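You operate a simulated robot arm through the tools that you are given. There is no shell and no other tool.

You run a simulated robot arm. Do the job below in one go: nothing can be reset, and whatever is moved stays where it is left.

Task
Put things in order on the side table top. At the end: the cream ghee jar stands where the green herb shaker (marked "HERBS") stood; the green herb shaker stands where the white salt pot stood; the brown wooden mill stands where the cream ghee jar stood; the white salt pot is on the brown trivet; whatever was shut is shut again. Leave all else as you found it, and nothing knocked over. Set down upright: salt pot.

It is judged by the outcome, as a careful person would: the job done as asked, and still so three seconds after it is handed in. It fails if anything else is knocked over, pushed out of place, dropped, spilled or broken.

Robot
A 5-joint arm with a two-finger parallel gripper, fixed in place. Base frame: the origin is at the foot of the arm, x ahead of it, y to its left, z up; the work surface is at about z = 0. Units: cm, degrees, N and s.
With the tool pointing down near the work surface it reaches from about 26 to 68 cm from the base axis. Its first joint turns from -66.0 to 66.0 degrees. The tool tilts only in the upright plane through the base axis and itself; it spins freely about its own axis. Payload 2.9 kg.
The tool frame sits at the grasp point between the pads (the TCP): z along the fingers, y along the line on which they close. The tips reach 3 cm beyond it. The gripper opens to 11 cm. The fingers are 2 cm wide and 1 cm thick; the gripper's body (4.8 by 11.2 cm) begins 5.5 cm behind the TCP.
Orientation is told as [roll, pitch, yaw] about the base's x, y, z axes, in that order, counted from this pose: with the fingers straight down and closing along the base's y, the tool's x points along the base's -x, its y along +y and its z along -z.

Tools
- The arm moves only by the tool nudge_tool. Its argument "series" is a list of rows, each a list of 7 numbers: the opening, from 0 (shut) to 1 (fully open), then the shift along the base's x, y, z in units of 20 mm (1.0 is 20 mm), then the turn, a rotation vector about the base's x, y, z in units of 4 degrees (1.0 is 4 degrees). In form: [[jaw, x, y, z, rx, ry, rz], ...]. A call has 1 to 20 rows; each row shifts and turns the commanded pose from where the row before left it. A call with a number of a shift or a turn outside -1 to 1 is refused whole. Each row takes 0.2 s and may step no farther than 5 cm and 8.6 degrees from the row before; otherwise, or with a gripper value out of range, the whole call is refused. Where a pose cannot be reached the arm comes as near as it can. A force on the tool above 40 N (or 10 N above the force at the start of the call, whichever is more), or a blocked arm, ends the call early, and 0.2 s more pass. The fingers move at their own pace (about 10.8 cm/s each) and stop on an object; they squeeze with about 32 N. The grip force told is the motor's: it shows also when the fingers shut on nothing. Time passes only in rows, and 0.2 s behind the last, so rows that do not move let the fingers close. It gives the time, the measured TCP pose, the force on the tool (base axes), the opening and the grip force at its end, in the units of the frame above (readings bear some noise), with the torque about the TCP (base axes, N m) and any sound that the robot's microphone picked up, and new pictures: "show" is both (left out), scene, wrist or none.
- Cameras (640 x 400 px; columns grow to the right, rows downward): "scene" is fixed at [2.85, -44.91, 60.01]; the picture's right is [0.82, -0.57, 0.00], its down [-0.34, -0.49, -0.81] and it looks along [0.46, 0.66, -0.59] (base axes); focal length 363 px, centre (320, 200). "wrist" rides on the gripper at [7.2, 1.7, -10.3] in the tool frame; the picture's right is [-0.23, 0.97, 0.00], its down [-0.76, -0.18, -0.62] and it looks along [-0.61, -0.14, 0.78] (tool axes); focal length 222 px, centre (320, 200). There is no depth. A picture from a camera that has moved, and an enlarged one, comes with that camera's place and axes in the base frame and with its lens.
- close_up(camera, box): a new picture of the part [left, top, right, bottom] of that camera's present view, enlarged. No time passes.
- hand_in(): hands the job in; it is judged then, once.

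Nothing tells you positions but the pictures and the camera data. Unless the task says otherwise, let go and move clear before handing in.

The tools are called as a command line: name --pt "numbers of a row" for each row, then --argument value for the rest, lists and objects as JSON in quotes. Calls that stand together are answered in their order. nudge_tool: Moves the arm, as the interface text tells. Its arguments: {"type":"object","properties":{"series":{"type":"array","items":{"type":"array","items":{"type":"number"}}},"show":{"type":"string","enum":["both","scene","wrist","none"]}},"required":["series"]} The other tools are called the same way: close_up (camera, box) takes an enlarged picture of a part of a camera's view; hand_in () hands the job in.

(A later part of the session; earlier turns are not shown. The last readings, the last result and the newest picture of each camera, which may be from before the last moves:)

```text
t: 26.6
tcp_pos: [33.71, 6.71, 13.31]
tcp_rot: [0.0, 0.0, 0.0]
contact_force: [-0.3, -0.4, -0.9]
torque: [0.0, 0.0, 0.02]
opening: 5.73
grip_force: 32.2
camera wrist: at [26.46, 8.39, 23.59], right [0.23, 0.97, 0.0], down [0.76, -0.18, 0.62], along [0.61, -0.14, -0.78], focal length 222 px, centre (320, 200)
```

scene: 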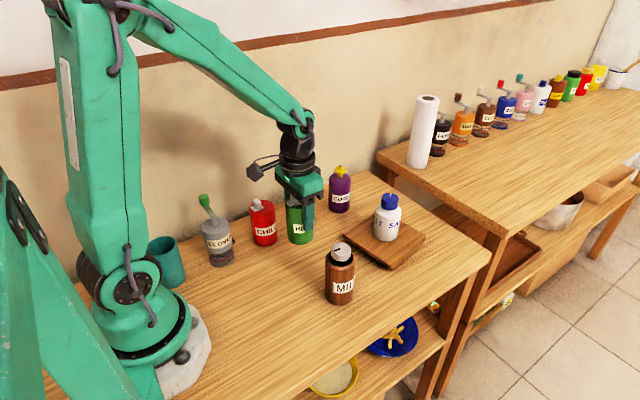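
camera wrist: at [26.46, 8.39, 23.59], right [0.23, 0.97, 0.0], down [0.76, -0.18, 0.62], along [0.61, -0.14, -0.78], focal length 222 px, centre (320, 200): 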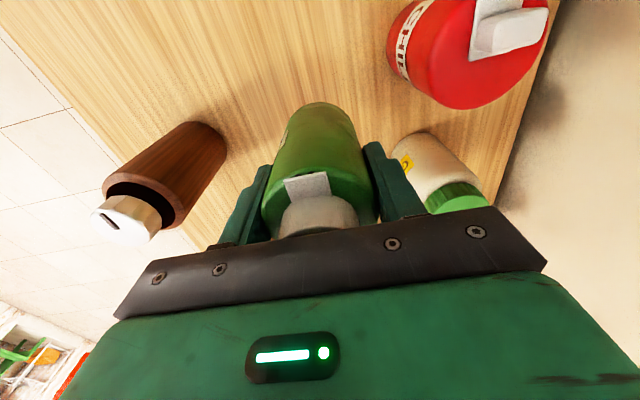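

It's above the salt's old spot. I'll lower it gently to just above the table.

nudge_tool --pt "0.3 0 0.05 -0.7 0 0 0" --pt "0.3 0 0 -0.9 0 0 0" --pt "0.3 0 0 -0.7 0 0 0" --pt "0.3 0 0 -0.4 0 0 0" --pt "0.3 0 0 -0.1 0 0 0" --pt "0.3 0 0 -0.08 0 0 0" --pt "0.3 0 0 0 0 0 0"

close_up --camera "scene" --box '[275, 200, 335, 275]'

```text
t: 28.2
tcp_pos: [33.79, 6.8, 7.56]
tcp_rot: [0.0, -0.1, 0.0]
contact_force: [0.7, -0.4, -2.3]
torque: [0.04, 0.02, 0.01]
opening: 5.75
grip_force: 31.9
camera wrist: at [26.48, 8.58, 17.85], right [0.23, 0.97, 0.0], down [0.76, -0.18, 0.62], along [0.61, -0.14, -0.78], focal length 222 px, centre (320, 200)
```

scene: 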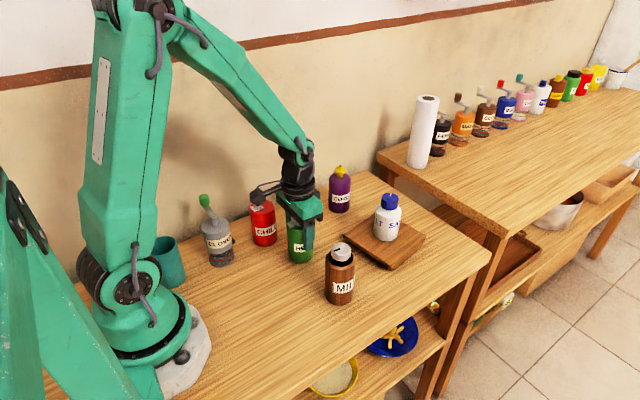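
wrist: 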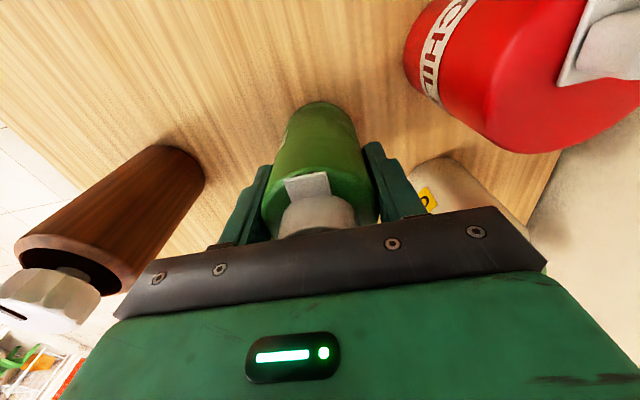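

```text
5.33 times, centred on (305, 238) of scene
camera zoom: at [2.85, -44.91, 60.01], right [0.82, -0.57, 0.0], down [-0.34, -0.49, -0.81], along [0.46, 0.66, -0.59], focal length 1934 px, centre (400, 0)
```

zoom: 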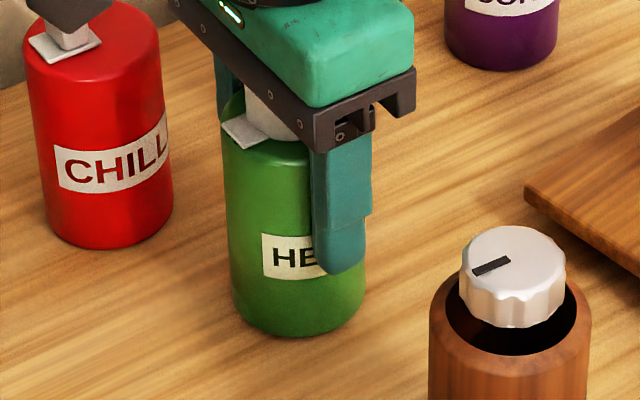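

The base lines up within a few pixels with where the salt's base was. I'll touch down in fine steps.

nudge_tool --pt "0.3 0.05 -0.03 -0.06 0 0 0" --pt "0.3 0 0 -0.06 0 0 0" --pt "0.3 0 0 0 0 0 0" --show "none"

```text
t: 29.0
tcp_pos: [33.83, 6.89, 7.31]
tcp_rot: [0.1, 0.0, 0.0]
contact_force: [-0.2, 0.4, -0.9]
torque: [-0.03, 0.02, -0.02]
opening: 5.72
grip_force: 32.1
```

nudge_tool --pt "0.3 0 0 -0.05 0 0 0" --pt "0.3 0 0 -0.05 0 0 0" --pt "0.3 0 0 0 0 0 0" --show "none"

```text
t: 29.8
tcp_pos: [33.96, 6.72, 7.14]
tcp_rot: [0.0, -0.2, 0.0]
contact_force: [-7.3, 0.4, 26.5]
torque: [-0.26, -0.08, -0.06]
opening: 5.72
grip_force: 31.7
```

It has made firm contact with the table. I'll ease up a touch, then release.

nudge_tool --pt "0.3 0 0 0.07 0 0 0" --pt "0.3 0 0 0 0 0 0" --pt "0.56 0 0 0 0 0 0" --pt "0.82 0 0 0 0 0 0" --pt "0.82 0 0 0 0 0 0"

close_up --camera "scene" --box '[275, 200, 335, 275]'

```text
t: 31.0
tcp_pos: [33.84, 6.87, 7.25]
tcp_rot: [-0.1, 0.0, -0.1]
contact_force: [-0.2, -0.3, 0.8]
torque: [0.03, 0.0, 0.02]
opening: 9.04
grip_force: 0.0
camera wrist: at [26.64, 8.52, 17.57], right [0.23, 0.97, 0.0], down [0.76, -0.18, 0.62], along [0.61, -0.14, -0.78], focal length 222 px, centre (320, 200)
```

scene: 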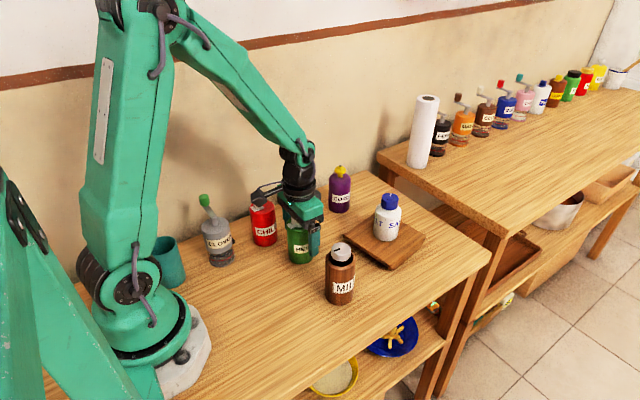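
wrist: 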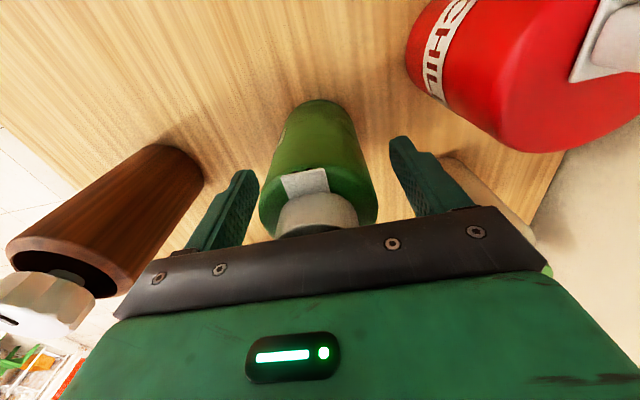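

```text
5.33 times, centred on (305, 238) of scene
camera zoom: at [2.85, -44.91, 60.01], right [0.82, -0.57, 0.0], down [-0.34, -0.49, -0.81], along [0.46, 0.66, -0.59], focal length 1934 px, centre (400, 0)
```

zoom: 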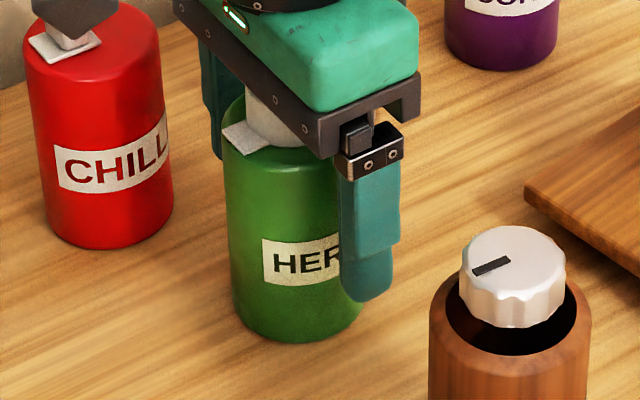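

The herb shaker now stands where the salt stood, within a couple of millimetres. I'll rise and move above the ghee jar at about (40.7, 16.6).

nudge_tool --pt "0.82 0 0 0.5 0 0 0" --pt "0.82 0 0 1 0 0 0" --pt "0.82 0 0 1 0 0 0" --pt "0.82 0 0 1 0 0 0" --pt "0.82 0 0 1 0 0 0" --pt "0.82 0 0 0.9 0 0 0" --pt "0.82 0.5 0.7 0 0 0 0" --pt "0.82 0.6 0.85 0 0 0 0" --pt "0.82 0.6 0.85 0 0 0 0" --pt "0.82 0.6 0.85 0 0 0 0" --pt "0.82 0.6 0.85 0 0 0 0" --pt "0.82 0.55 0.75 0 0 0 0" --pt "0.82 0 0 0 0 0 0"

close_up --camera "wrist" --box '[200, 40, 440, 240]'

close_up --camera "scene" --box '[275, 200, 335, 275]'

```text
t: 33.8
tcp_pos: [40.91, 16.54, 18.04]
tcp_rot: [-0.1, 0.0, 0.0]
contact_force: [-0.1, 0.0, 1.0]
torque: [0.02, 0.02, -0.02]
opening: 9.02
grip_force: 0.0
camera wrist: at [33.55, 18.13, 28.3], right [0.23, 0.97, 0.0], down [0.76, -0.18, 0.62], along [0.61, -0.14, -0.78], focal length 222 px, centre (320, 200)
```

scene: 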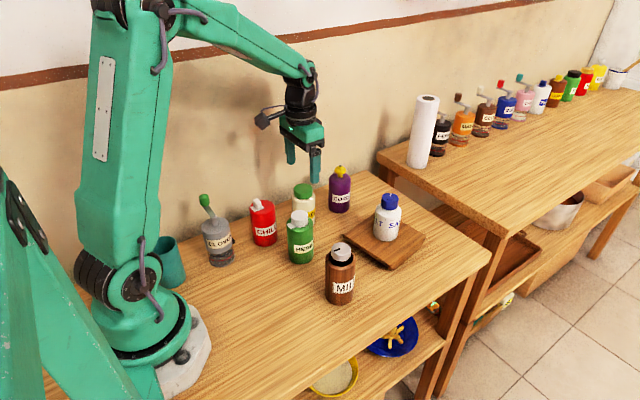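
wrist: 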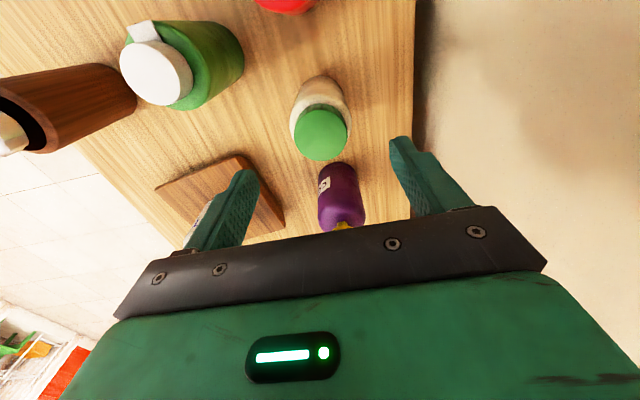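

```text
2.00 times, centred on (320, 140) of wrist
camera zoom: at [33.55, 18.13, 28.3], right [0.23, 0.97, 0.0], down [0.76, -0.18, 0.62], along [0.61, -0.14, -0.78], focal length 444 px, centre (320, 320)
```

zoom: 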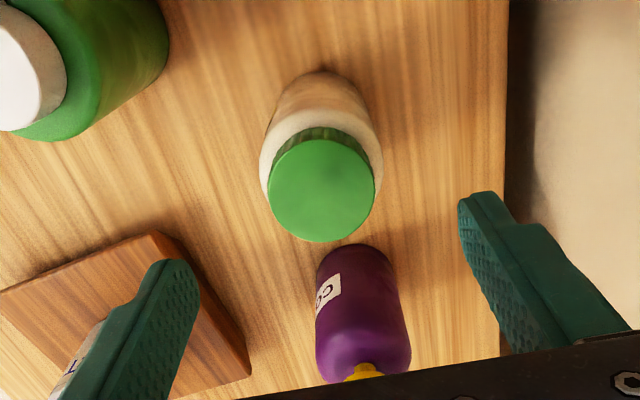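

```text
5.33 times, centred on (305, 238) of scene
camera zoom: at [2.85, -44.91, 60.01], right [0.82, -0.57, 0.0], down [-0.34, -0.49, -0.81], along [0.46, 0.66, -0.59], focal length 1934 px, centre (400, 0)
```

zoom: 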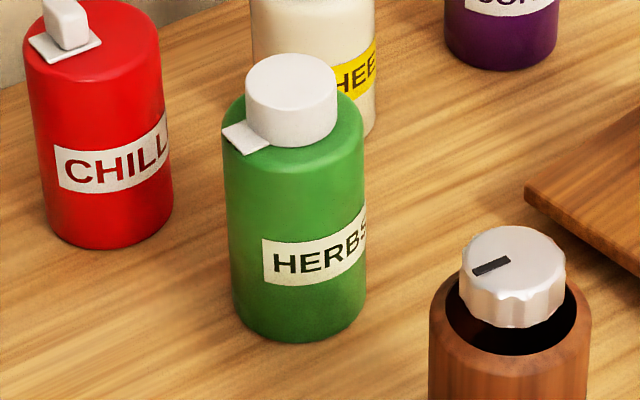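

The herbs look right. The ghee jar is centred at about (40.7, 16.5), so I'll go down to z of about 6.2 around it.

nudge_tool --pt "0.82 -0.05 0 -1 0 0 0" --pt "0.82 0 0 -1 0 0 0" --pt "0.82 0 0 -1 0 0 0" --pt "0.82 0 0 -1 0 0 0" --pt "0.82 0 0 -1 0 0 0" --pt "0.82 0 0 -0.9 0 0 0" --pt "0.82 0 0 0 0 0 0"

close_up --camera "wrist" --box '[200, 40, 440, 240]'

close_up --camera "scene" --box '[240, 150, 360, 250]'

```text
t: 35.4
tcp_pos: [40.76, 16.6, 6.13]
tcp_rot: [-0.1, 0.0, 0.0]
contact_force: [-0.7, -0.6, 0.0]
torque: [-0.06, 0.01, -0.04]
opening: 9.01
grip_force: 0.1
camera wrist: at [33.5, 18.29, 16.44], right [0.23, 0.97, 0.0], down [0.76, -0.18, 0.62], along [0.61, -0.14, -0.78], focal length 222 px, centre (320, 200)
```

scene: 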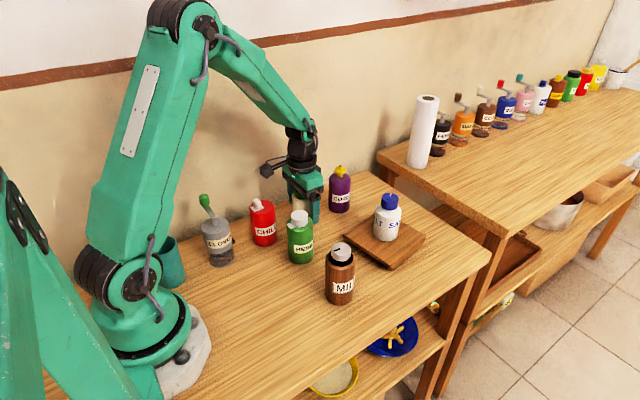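
wrist: 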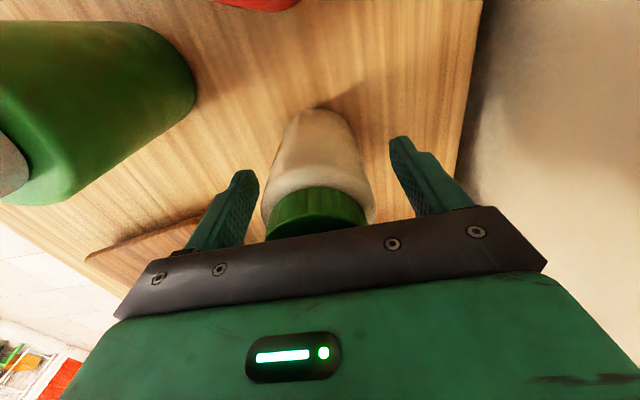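

```text
2.00 times, centred on (320, 140) of wrist
camera zoom: at [33.5, 18.29, 16.44], right [0.23, 0.97, 0.0], down [0.76, -0.18, 0.62], along [0.61, -0.14, -0.78], focal length 444 px, centre (320, 320)
```

zoom: 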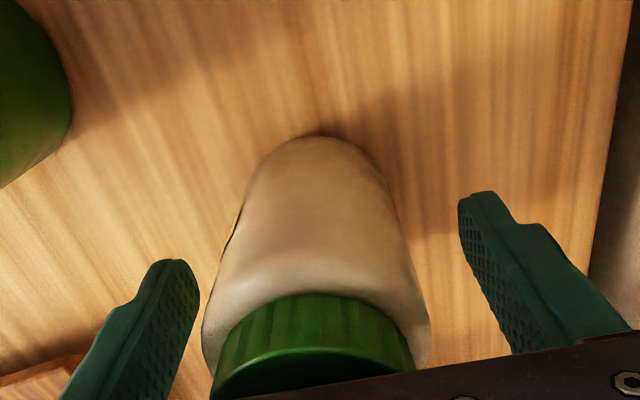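

```text
4.00 times, centred on (300, 200) of scene
camera zoom: at [2.85, -44.91, 60.01], right [0.82, -0.57, 0.0], down [-0.34, -0.49, -0.81], along [0.46, 0.66, -0.59], focal length 1450 px, centre (400, 200)
```

zoom: 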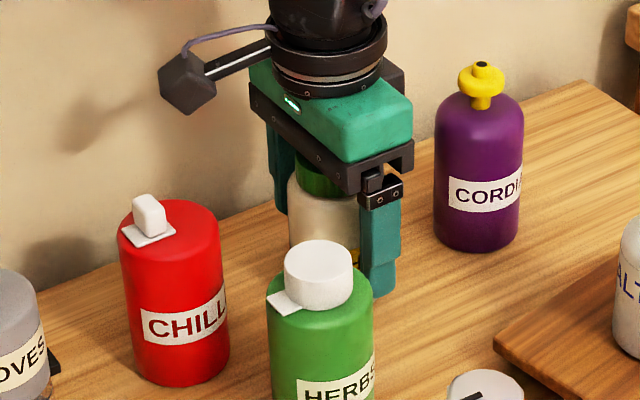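

nudge_tool --pt "0.3 0 0 0 0 0 0" --pt "0.3 0 0 0 0 0 0" --pt "0.3 0 0 0 0 0 0" --pt "0.3 0 0 0 0 0 0" --show "wrist"

```text
t: 36.4
tcp_pos: [40.7, 16.72, 6.24]
tcp_rot: [0.0, 0.0, -0.1]
contact_force: [-0.1, 0.0, 0.5]
torque: [0.0, -0.04, -0.01]
opening: 5.71
grip_force: 32.6
camera wrist: at [33.5, 18.29, 16.46], right [0.23, 0.97, 0.0], down [0.76, -0.18, 0.62], along [0.61, -0.14, -0.78], focal length 222 px, centre (320, 200)
```

wrist: 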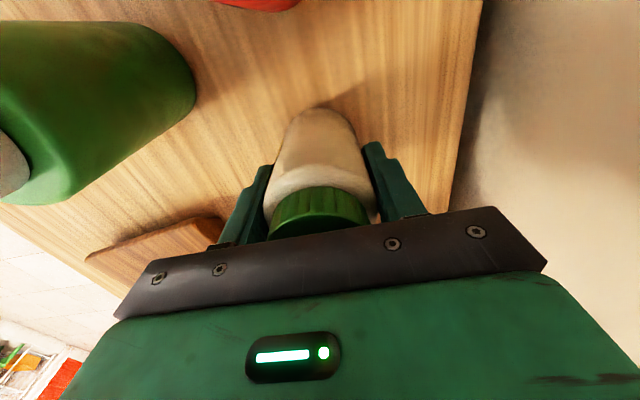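

The ghee jar is gripped. I'll lift it and carry it via the free corridor around the cordial toward the herbs' old place at (63.2, 16.55).

nudge_tool --pt "0.3 0 0 0.3 0 0 0" --pt "0.3 0 0 0.6 0 0 0" --pt "0.3 0 0 0.9 0 0 0" --pt "0.3 0 0 1 0 0 0" --pt "0.3 0.1 -0.3 0.2 0 0 0" --pt "0.3 0.5 -0.8 0 0 0 0" --pt "0.3 0.6 -0.9 0 0 0 0" --pt "0.3 0.6 -0.9 0 0 0 0" --pt "0.3 0.6 -0.8 0 0 0 0" --pt "0.3 0.6 -0.5 0 0 0 0" --pt "0.3 0 0 0 0 0 0"

```text
t: 38.8
tcp_pos: [46.58, 8.19, 12.28]
tcp_rot: [-0.1, -0.1, 0.0]
contact_force: [-0.3, 0.1, -2.1]
torque: [0.01, -0.04, 0.03]
opening: 5.71
grip_force: 32.3
camera wrist: at [39.42, 9.83, 22.5], right [0.23, 0.97, 0.0], down [0.76, -0.18, 0.62], along [0.61, -0.14, -0.78], focal length 222 px, centre (320, 200)
```

scene: 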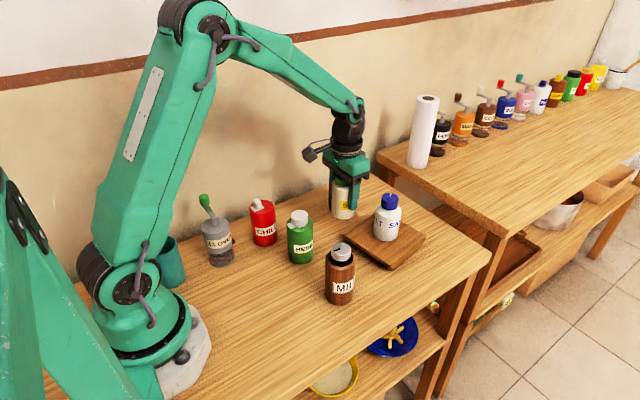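
wrist: 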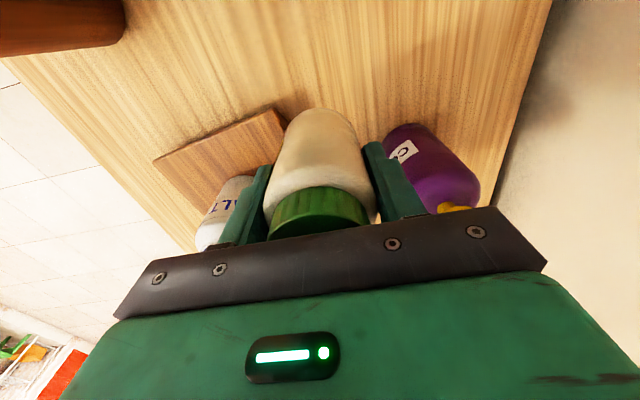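

The corridor is clear on both sides, so I'm continuing to the herbs' old place.

nudge_tool --pt "0.3 0.6 0 0 0 0 0" --pt "0.3 1 0 0 0 0 0" --pt "0.3 1 0 0 0 0 0" --pt "0.3 1 0 0 0 0 0" --pt "0.3 1 0 0 0 0 0" --pt "0.3 1 0 0 0 0 0" --pt "0.3 1 0.1 0 0 0 0" --pt "0.3 0.8 0.4 0 0 0 0" --pt "0.3 0.6 0.7 0 0 0 0" --pt "0.3 0.3 0.9 0 0 0 0" --pt "0.3 0 0.9 0 0 0 0" --pt "0.3 0 0.8 0 0 0 0" --pt "0.3 0 0.35 0 0 0 0" --pt "0.3 0 0 0 0 0 0"

```text
t: 41.8
tcp_pos: [63.21, 16.64, 12.29]
tcp_rot: [0.0, 0.1, -0.1]
contact_force: [0.2, -0.4, -2.1]
torque: [-0.01, 0.0, -0.01]
opening: 5.71
grip_force: 32.2
camera wrist: at [56.03, 18.18, 22.5], right [0.23, 0.97, 0.0], down [0.76, -0.18, 0.62], along [0.61, -0.14, -0.78], focal length 222 px, centre (320, 200)
```

scene: 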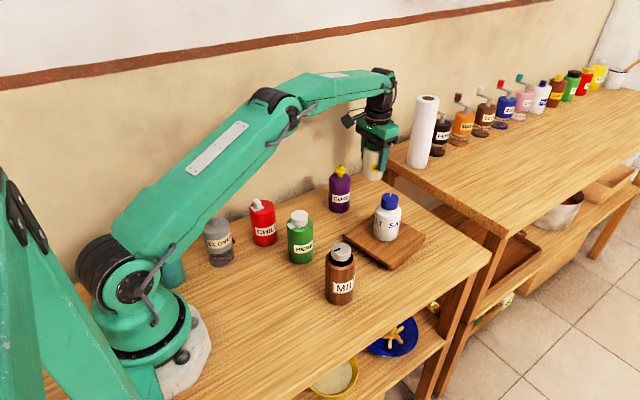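
wrist: 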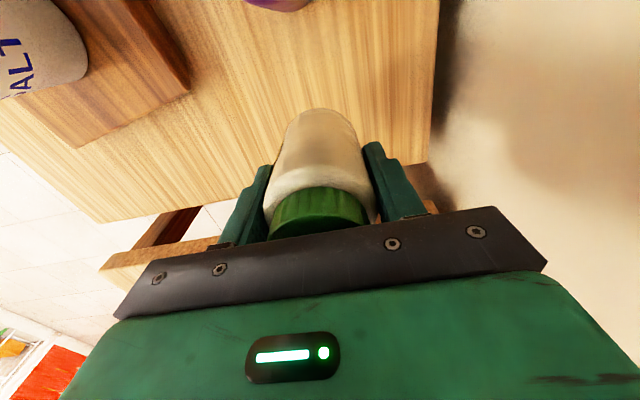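

It's above the target at (63.2, 16.6). I'll lower to just above the table.

nudge_tool --pt "0.3 0 0 -0.7 0 0 0" --pt "0.3 0 0 -0.9 0 0 0" --pt "0.3 0 0 -0.7 0 0 0" --pt "0.3 0 0 -0.4 0 0 0" --pt "0.3 0 0 -0.15 0 0 0" --pt "0.3 0 0 -0.08 0 0 0" --pt "0.3 0 0 0 0 0 0"

close_up --camera "scene" --box '[350, 140, 400, 210]'

```text
t: 43.4
tcp_pos: [63.33, 16.45, 6.35]
tcp_rot: [0.0, 0.0, 0.0]
contact_force: [-0.1, -0.2, -1.2]
torque: [0.01, 0.02, 0.0]
opening: 5.72
grip_force: 31.6
camera wrist: at [56.05, 18.13, 16.67], right [0.23, 0.97, 0.0], down [0.76, -0.18, 0.62], along [0.61, -0.14, -0.78], focal length 222 px, centre (320, 200)
```

scene: 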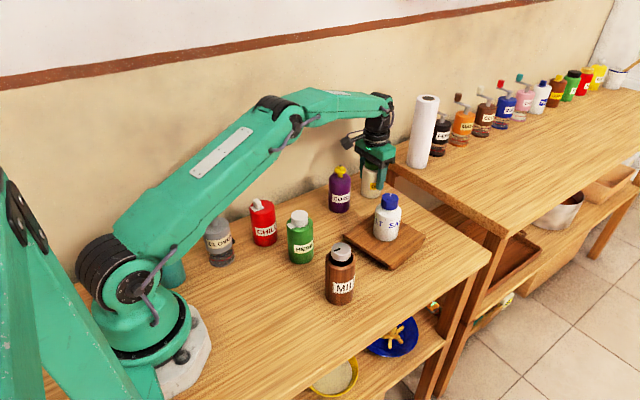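
wrist: 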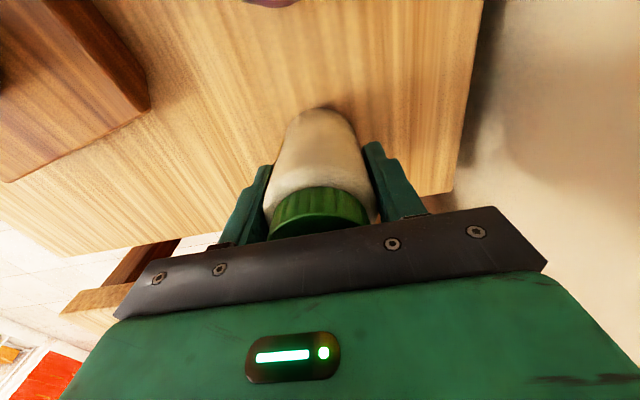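

```text
5.71 times, centred on (375, 175) of scene
camera zoom: at [2.85, -44.91, 60.01], right [0.82, -0.57, 0.0], down [-0.34, -0.49, -0.81], along [0.46, 0.66, -0.59], focal length 2072 px, centre (6, 343)
```

zoom: 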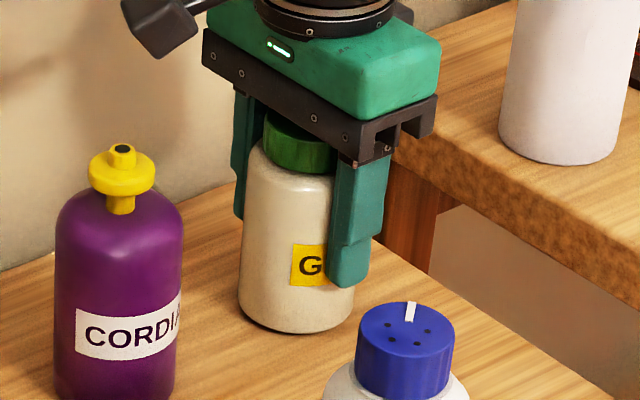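

It matches the herbs' old base within a few pixels. I'll touch down in fine steps.

nudge_tool --pt "0.3 0 0 -0.04 0 0 0" --pt "0.3 0 0 -0.04 0 0 0" --pt "0.3 0 0 0 0 0 0" --show "none"

```text
t: 44.2
tcp_pos: [63.3, 16.39, 6.17]
tcp_rot: [0.1, 0.0, -0.1]
contact_force: [0.8, -0.5, -1.3]
torque: [-0.01, 0.01, -0.05]
opening: 5.73
grip_force: 32.6
```

nudge_tool --pt "0.3 0 0 -0.04 0 0 0" --pt "0.3 0 0 0 0 0 0" --show "none"

```text
t: 44.8
tcp_pos: [63.23, 16.39, 6.18]
tcp_rot: [0.0, 0.0, -0.1]
contact_force: [-0.6, 0.3, 0.3]
torque: [0.01, 0.0, -0.02]
opening: 5.72
grip_force: 31.9
```

nudge_tool --pt "0.3 0 0 -0.03 0 0 0" --pt "0.3 0 0 0 0 0 0" --show "none"

```text
t: 45.4
tcp_pos: [63.38, 16.4, 6.15]
tcp_rot: [0.0, 0.0, 0.0]
contact_force: [-3.3, -2.1, 6.3]
torque: [-0.13, 0.19, -0.01]
opening: 5.71
grip_force: 32.6
```

It touched gently, at about 6 N. I'll release and rise clear.

nudge_tool --pt "0.3 0 0 0.02 0 0 0" --pt "0.56 0 0 0 0 0 0" --pt "0.82 0 0 0 0 0 0" --pt "0.82 0 0 0 0 0 0"

close_up --camera "scene" --box '[350, 140, 400, 210]'

```text
t: 46.4
tcp_pos: [63.17, 16.46, 6.14]
tcp_rot: [0.1, 0.1, 0.0]
contact_force: [-0.6, 0.9, -0.8]
torque: [0.01, -0.04, -0.01]
opening: 9.02
grip_force: 0.1
camera wrist: at [56.01, 18.12, 16.44], right [0.23, 0.97, 0.0], down [0.76, -0.18, 0.62], along [0.61, -0.14, -0.78], focal length 222 px, centre (320, 200)
```

scene: 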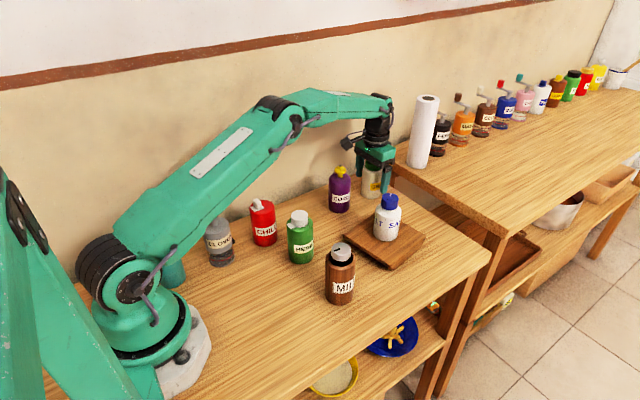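
wrist: 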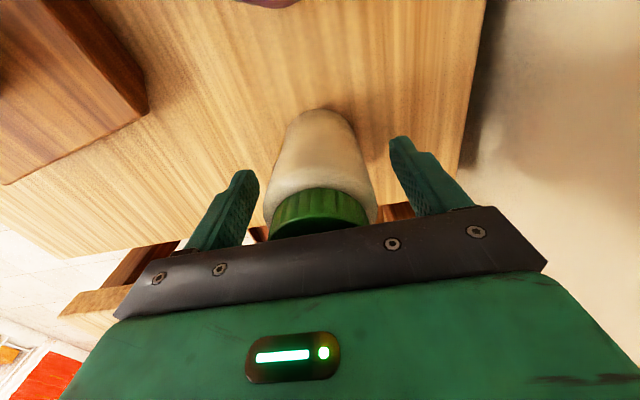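

```text
5.71 times, centred on (375, 175) of scene
camera zoom: at [2.85, -44.91, 60.01], right [0.82, -0.57, 0.0], down [-0.34, -0.49, -0.81], along [0.46, 0.66, -0.59], focal length 2072 px, centre (6, 343)
```

zoom: 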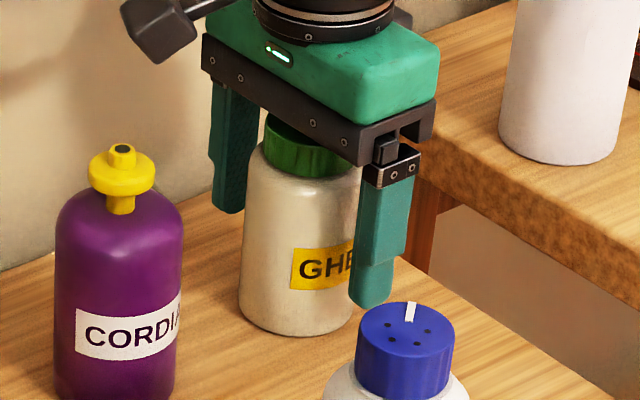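

The ghee jar is in the herbs' old spot. I'll rise and travel high to above the mill at about (34, -7).

nudge_tool --pt "0.82 0 0 0.5 0 0 0" --pt "0.82 0 0 1 0 0 0" --pt "0.82 0 0 1 0 0 0" --pt "0.82 0 0 1 0 0 0" --pt "0.82 0 0 1 0 0 0" --pt "0.82 -0.3 0 1 0 0 0" --pt "0.82 -0.6 -0.3 0.5 0 0 0" --pt "0.82 0 0 0 0 0 0" --show "scene"

nudge_tool --pt "0.82 -0.6 -0.6 0.3 0 0 0" --pt "0.82 -1 -0.8 0 0 0 0" --pt "0.82 -1 -0.8 0 0 0 0" --pt "0.82 -1 -0.8 0 0 0 0" --pt "0.82 -1 -0.8 0 0 0 0" --pt "0.82 -1 -0.8 0 0 0 0" --pt "0.82 -1 -0.8 0 0 0 0" --pt "0.82 -1 -0.8 0 0 0 0" --pt "0.82 -1 -0.8 0 0 0 0" --pt "0.82 -1 -0.8 0 0 0 0" --pt "0.82 -1 -0.8 0 0 0 0" --pt "0.82 -1 -0.8 0 0 0 0" --pt "0.82 -1 -0.8 0 0 0 0" --pt "0.82 -1 -0.8 0 0 0 0" --pt "0.82 -0.1 -0.5 0 0 0 0" --pt "0.82 0 0 0 0 0 0"

close_up --camera "wrist" --box '[200, 40, 440, 240]'

```text
t: 48.2
tcp_pos: [61.33, 15.87, 18.16]
tcp_rot: [0.0, -0.1, -0.1]
contact_force: [0.3, 0.0, -0.8]
torque: [-0.01, -0.02, -0.01]
opening: 9.02
grip_force: 0.1
```

scene: 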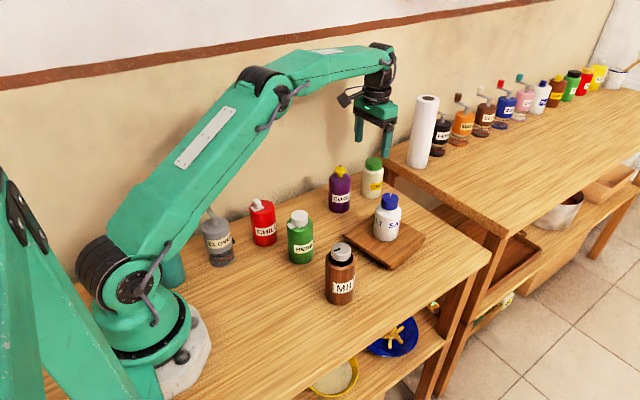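

```text
t: 51.6
tcp_pos: [33.99, -7.2, 18.85]
tcp_rot: [0.0, 0.1, 0.0]
contact_force: [0.0, -0.1, 0.3]
torque: [-0.02, -0.02, 0.05]
opening: 9.03
grip_force: 0.1
camera wrist: at [26.81, -5.5, 29.09], right [0.23, 0.97, 0.0], down [0.76, -0.18, 0.62], along [0.61, -0.14, -0.78], focal length 222 px, centre (320, 200)
```

scene: 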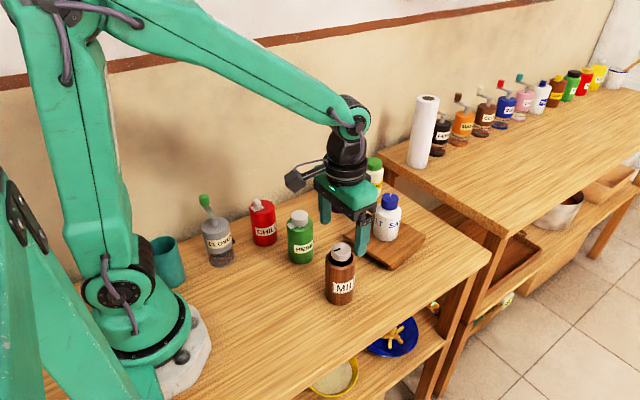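
wrist: 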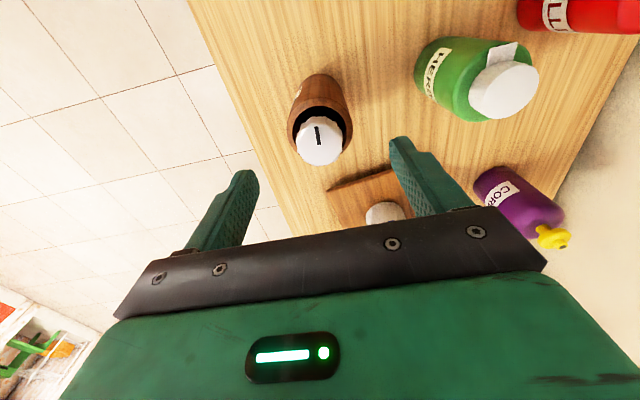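

```text
2.00 times, centred on (320, 140) of wrist
camera zoom: at [26.81, -5.5, 29.09], right [0.23, 0.97, 0.0], down [0.76, -0.18, 0.62], along [0.61, -0.14, -0.78], focal length 444 px, centre (320, 320)
```

zoom: 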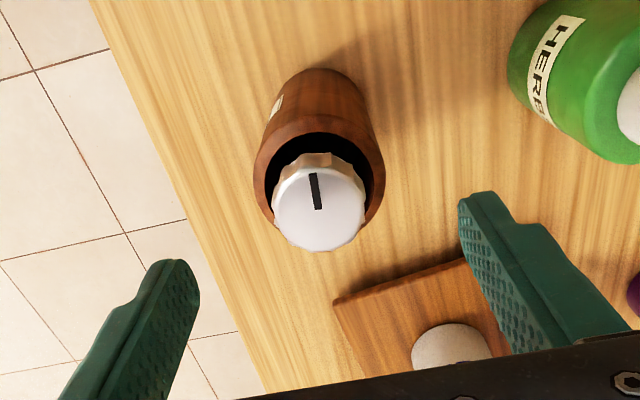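

The mill is centred at about (33.9, -7.1) and 13 cm tall. I'll go down to z of about 8.5 so the palm stays clear of the knob.

nudge_tool --pt "0.82 0 0.03 -1 0 0 0" --pt "0.82 0 0 -1 0 0 0" --pt "0.82 0 0 -1 0 0 0" --pt "0.82 0 0 -1 0 0 0" --pt "0.82 0 0 -0.8 0 0 0" --pt "0.82 0 0 -0.3 0 0 0" --pt "0.82 0 0 0 0 0 0"

close_up --camera "wrist" --box '[200, 40, 440, 240]'

close_up --camera "scene" --box '[280, 200, 400, 310]'

```text
t: 53.2
tcp_pos: [33.96, -7.14, 8.56]
tcp_rot: [0.0, 0.0, 0.0]
contact_force: [0.0, -0.1, -0.1]
torque: [-0.01, -0.01, 0.0]
opening: 9.02
grip_force: 0.1
camera wrist: at [26.79, -5.49, 18.81], right [0.23, 0.97, 0.0], down [0.76, -0.18, 0.62], along [0.61, -0.14, -0.78], focal length 222 px, centre (320, 200)
```

scene: 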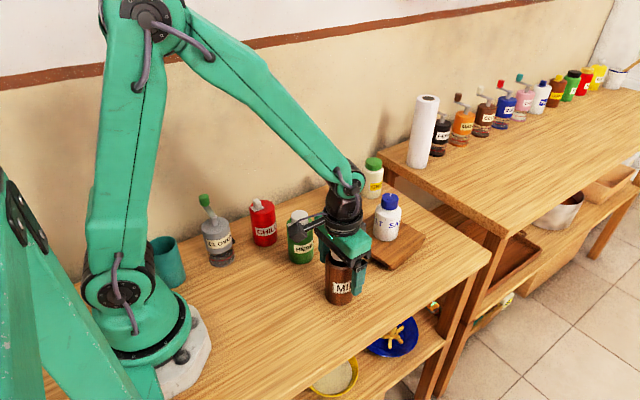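
wrist: 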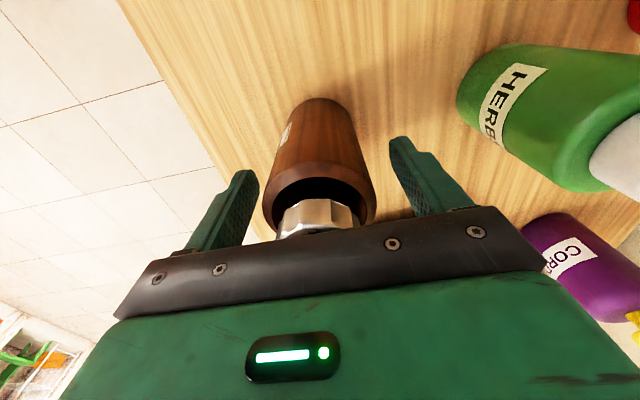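

```text
2.00 times, centred on (320, 140) of wrist
camera zoom: at [26.79, -5.49, 18.81], right [0.23, 0.97, 0.0], down [0.76, -0.18, 0.62], along [0.61, -0.14, -0.78], focal length 444 px, centre (320, 320)
```

zoom: 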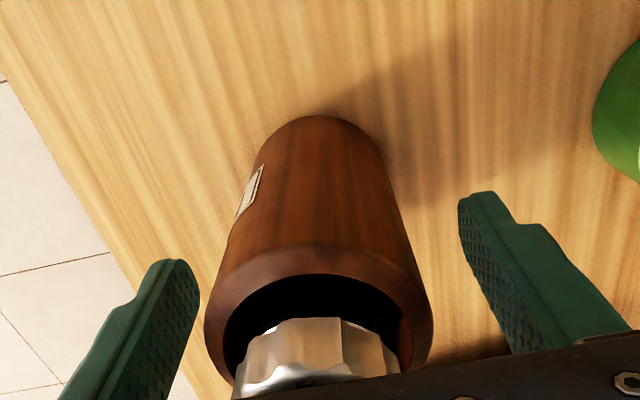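

```text
3.64 times, centred on (340, 255) of scene
camera zoom: at [2.85, -44.91, 60.01], right [0.82, -0.57, 0.0], down [-0.34, -0.49, -0.81], along [0.46, 0.66, -0.59], focal length 1318 px, centre (247, 0)
```

zoom: 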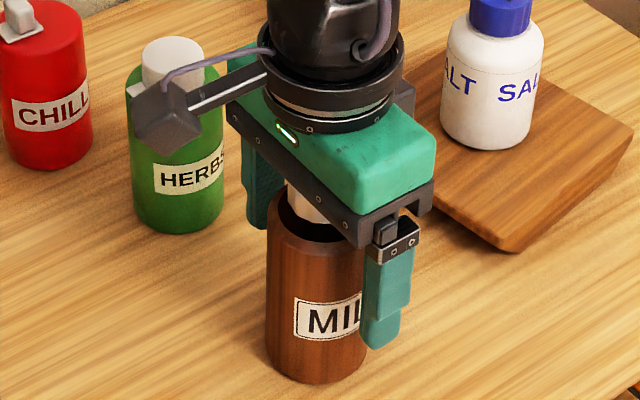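

nudge_tool --pt "0.3 0 0 0 0 0 0" --pt "0.3 0 0 0 0 0 0" --pt "0.3 0 0 0 0 0 0" --pt "0.3 0 0 0 0 0 0" --show "wrist"

```text
t: 54.2
tcp_pos: [34.04, -7.2, 8.47]
tcp_rot: [0.0, 0.0, 0.0]
contact_force: [-0.7, -0.7, -0.2]
torque: [0.01, -0.02, -0.01]
opening: 5.73
grip_force: 31.5
camera wrist: at [26.79, -5.48, 18.82], right [0.23, 0.97, 0.0], down [0.76, -0.18, 0.62], along [0.61, -0.14, -0.78], focal length 222 px, centre (320, 200)
```

wrist: 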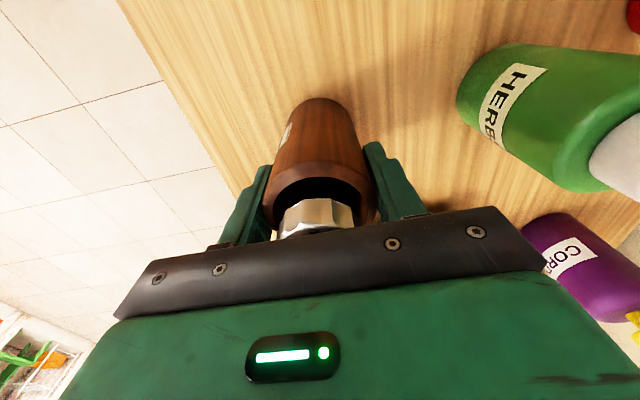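

The mill is gripped firmly. I'll lift it and swing around the herbs toward the ghee's old place at (40.73, 16.6).

nudge_tool --pt "0.3 0 0 0.3 0 0 0" --pt "0.3 0 0 0.6 0 0 0" --pt "0.3 0 0 0.9 0 0 0" --pt "0.3 0 0 1 0 0 0" --pt "0.3 0.3 0.2 0.2 0 0 0" --pt "0.3 0.8 0.6 0 0 0 0" --pt "0.3 0.8 0.7 0 0 0 0" --pt "0.3 0.8 0.7 0 0 0 0" --pt "0.3 0.8 0.7 0 0 0 0" --pt "0.3 0.8 0.7 0 0 0 0" --pt "0.3 0.2 0.4 0 0 0 0" --pt "0.3 0 0 0 0 0 0"

```text
t: 56.8
tcp_pos: [43.11, 0.88, 14.69]
tcp_rot: [-0.1, -0.1, 0.0]
contact_force: [-0.2, 0.0, -2.0]
torque: [0.01, -0.03, 0.0]
opening: 5.71
grip_force: 32.5
camera wrist: at [35.85, 2.56, 24.91], right [0.23, 0.97, 0.0], down [0.76, -0.18, 0.62], along [0.61, -0.14, -0.78], focal length 222 px, centre (320, 200)
```

scene: 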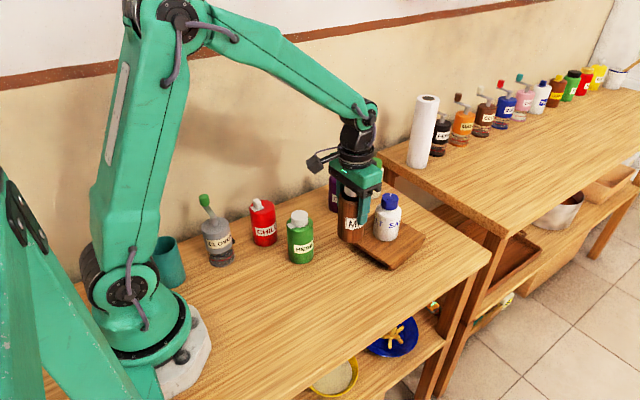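
wrist: 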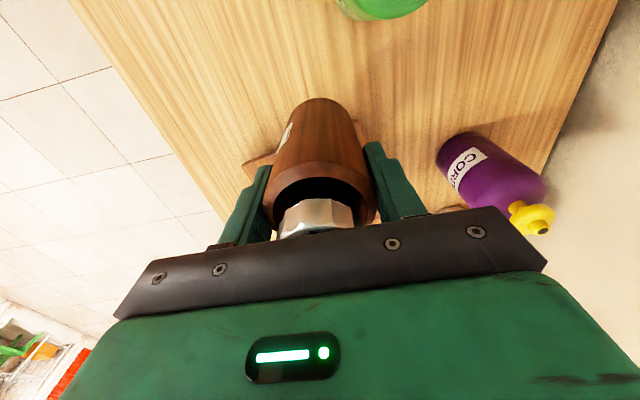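

Next I'll move toward the ghee's old place.

nudge_tool --pt "0.3 0 0.5 0 0 0 0" --pt "0.3 0 1 0 0 0 0" --pt "0.3 0 1 0 0 0 0" --pt "0.3 0 1 0 0 0 0" --pt "0.3 -0.1 1 0 0 0 0" --pt "0.3 -0.25 1 0 0 0 0" --pt "0.3 -0.3 1 0 0 0 0" --pt "0.3 -0.3 0.85 0 0 0 0" --pt "0.3 -0.2 0.5 0 0 0 0" --pt "0.3 0 0 0 0 0 0"

```text
t: 59.0
tcp_pos: [40.61, 16.59, 14.48]
tcp_rot: [-0.1, 0.1, 0.0]
contact_force: [0.2, -0.3, -2.0]
torque: [0.0, 0.01, -0.02]
opening: 5.72
grip_force: 31.9
camera wrist: at [33.45, 18.27, 24.79], right [0.23, 0.97, 0.0], down [0.76, -0.18, 0.62], along [0.61, -0.14, -0.78], focal length 222 px, centre (320, 200)
```

scene: 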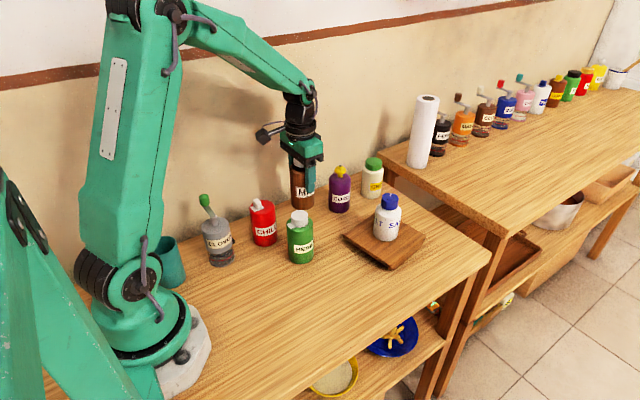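
wrist: 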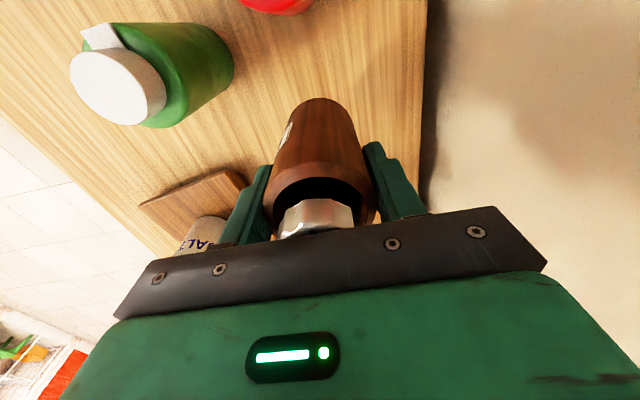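

It's above the spot, so I'll lower to just above the table.

nudge_tool --pt "0.3 0.05 0 -0.7 0 0 0" --pt "0.3 0 0 -0.9 0 0 0" --pt "0.3 0 0 -0.7 0 0 0" --pt "0.3 0 0 -0.4 0 0 0" --pt "0.3 0 0 -0.12 0 0 0" --pt "0.3 0 0 -0.06 0 0 0" --pt "0.3 0 0 0 0 0 0"

close_up --camera "scene" --box '[240, 150, 360, 250]'

```text
t: 60.6
tcp_pos: [40.83, 16.48, 8.62]
tcp_rot: [-0.2, 0.0, 0.1]
contact_force: [-0.6, -0.3, -2.0]
torque: [0.0, 0.0, -0.02]
opening: 5.74
grip_force: 32.1
camera wrist: at [33.6, 18.25, 18.97], right [0.23, 0.97, 0.0], down [0.76, -0.18, 0.62], along [0.61, -0.14, -0.78], focal length 222 px, centre (320, 200)
```

scene: 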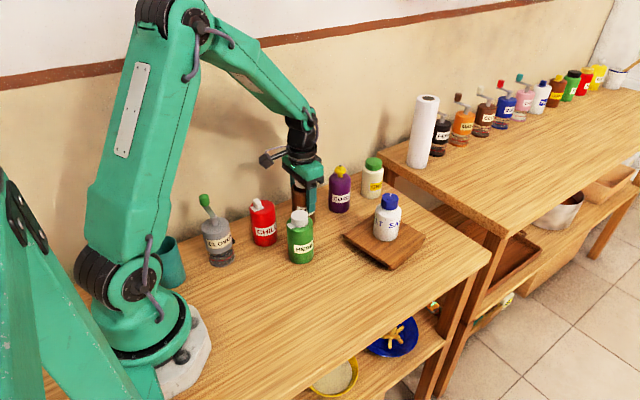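
wrist: 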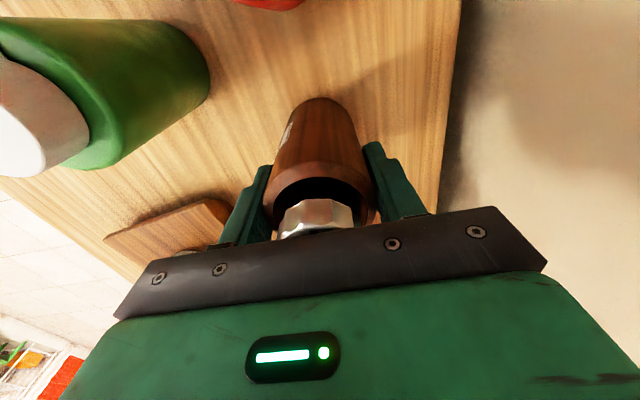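

```text
4.00 times, centred on (300, 200) of scene
camera zoom: at [2.85, -44.91, 60.01], right [0.82, -0.57, 0.0], down [-0.34, -0.49, -0.81], along [0.46, 0.66, -0.59], focal length 1450 px, centre (400, 200)
```

zoom: 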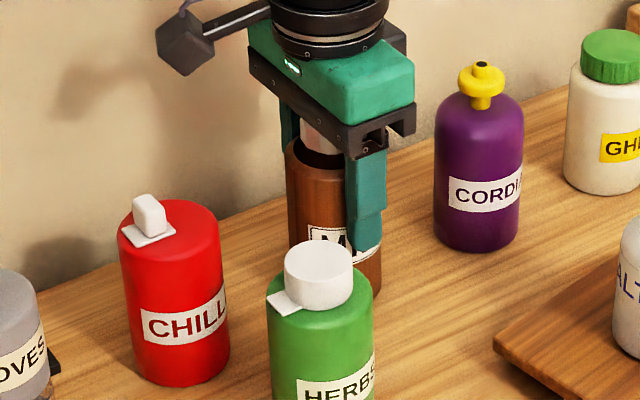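

Its edges match the ghee's old edges within about 2 px. I'll touch down in fine steps.

nudge_tool --pt "0.3 0.03 0 -0.04 0 0 0" --pt "0.3 0 0 -0.04 0 0 0" --pt "0.3 0 0 0 0 0 0" --show "none"

nudge_tool --pt "0.3 0 0 -0.04 0 0 0" --pt "0.3 0 0 0 0 0 0" --show "none"

```text
t: 61.4
tcp_pos: [41.01, 16.59, 8.61]
tcp_rot: [0.0, -0.1, 0.0]
contact_force: [0.4, -0.5, -2.3]
torque: [0.0, 0.0, 0.01]
opening: 5.72
grip_force: 32.4
```

```text
t: 62.0
tcp_pos: [40.97, 16.63, 8.44]
tcp_rot: [0.0, 0.0, 0.1]
contact_force: [-1.3, -1.1, 1.4]
torque: [0.0, 0.09, 0.01]
opening: 5.73
grip_force: 32.2
```

nudge_tool --pt "0.3 0 0 -0.03 0 0 0" --pt "0.3 0 0 0 0 0 0" --show "none"

```text
t: 62.6
tcp_pos: [40.86, 16.51, 8.51]
tcp_rot: [0.0, 0.0, 0.0]
contact_force: [-4.9, 1.3, 11.4]
torque: [0.05, 0.44, 0.01]
opening: 5.74
grip_force: 31.6
```

The mill is in contact with the table. I'll ease off slightly and release.

nudge_tool --pt "0.3 0 0 0.03 0 0 0" --pt "0.56 0 0 0 0 0 0" --pt "0.82 0 0 0 0 0 0" --pt "0.82 0 0 0 0 0 0"

close_up --camera "scene" --box '[240, 150, 360, 250]'

```text
t: 63.6
tcp_pos: [40.98, 16.62, 8.56]
tcp_rot: [0.0, 0.1, -0.1]
contact_force: [0.3, 0.4, 0.3]
torque: [-0.02, 0.0, -0.01]
opening: 9.05
grip_force: 0.0
camera wrist: at [33.73, 18.25, 18.79], right [0.23, 0.97, 0.0], down [0.76, -0.18, 0.62], along [0.61, -0.14, -0.78], focal length 222 px, centre (320, 200)
```

scene: 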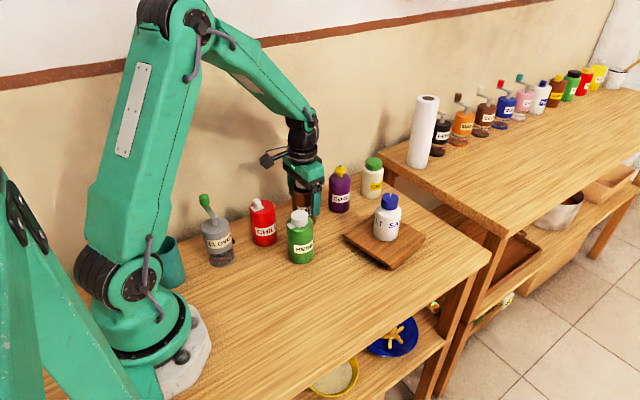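
wrist: 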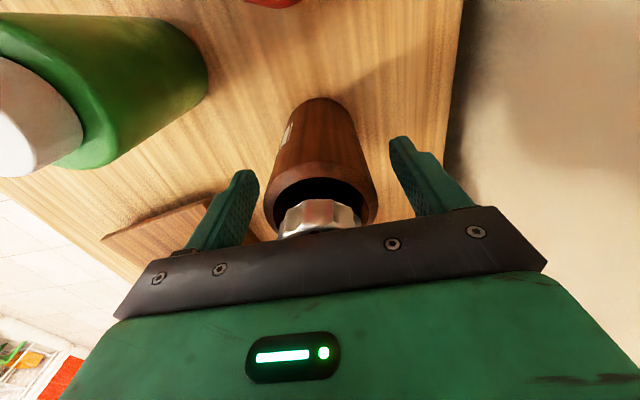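

```text
4.00 times, centred on (300, 200) of scene
camera zoom: at [2.85, -44.91, 60.01], right [0.82, -0.57, 0.0], down [-0.34, -0.49, -0.81], along [0.46, 0.66, -0.59], focal length 1450 px, centre (400, 200)
```

zoom: 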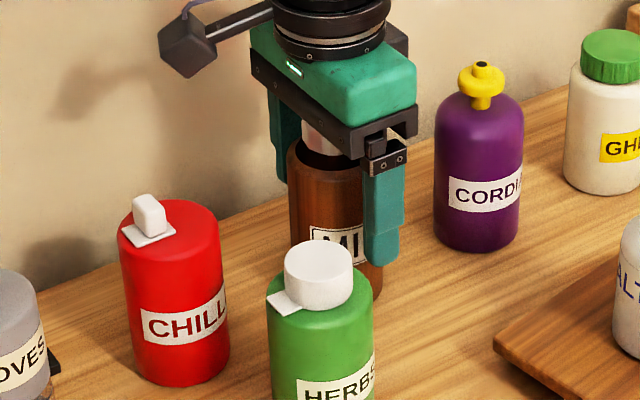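

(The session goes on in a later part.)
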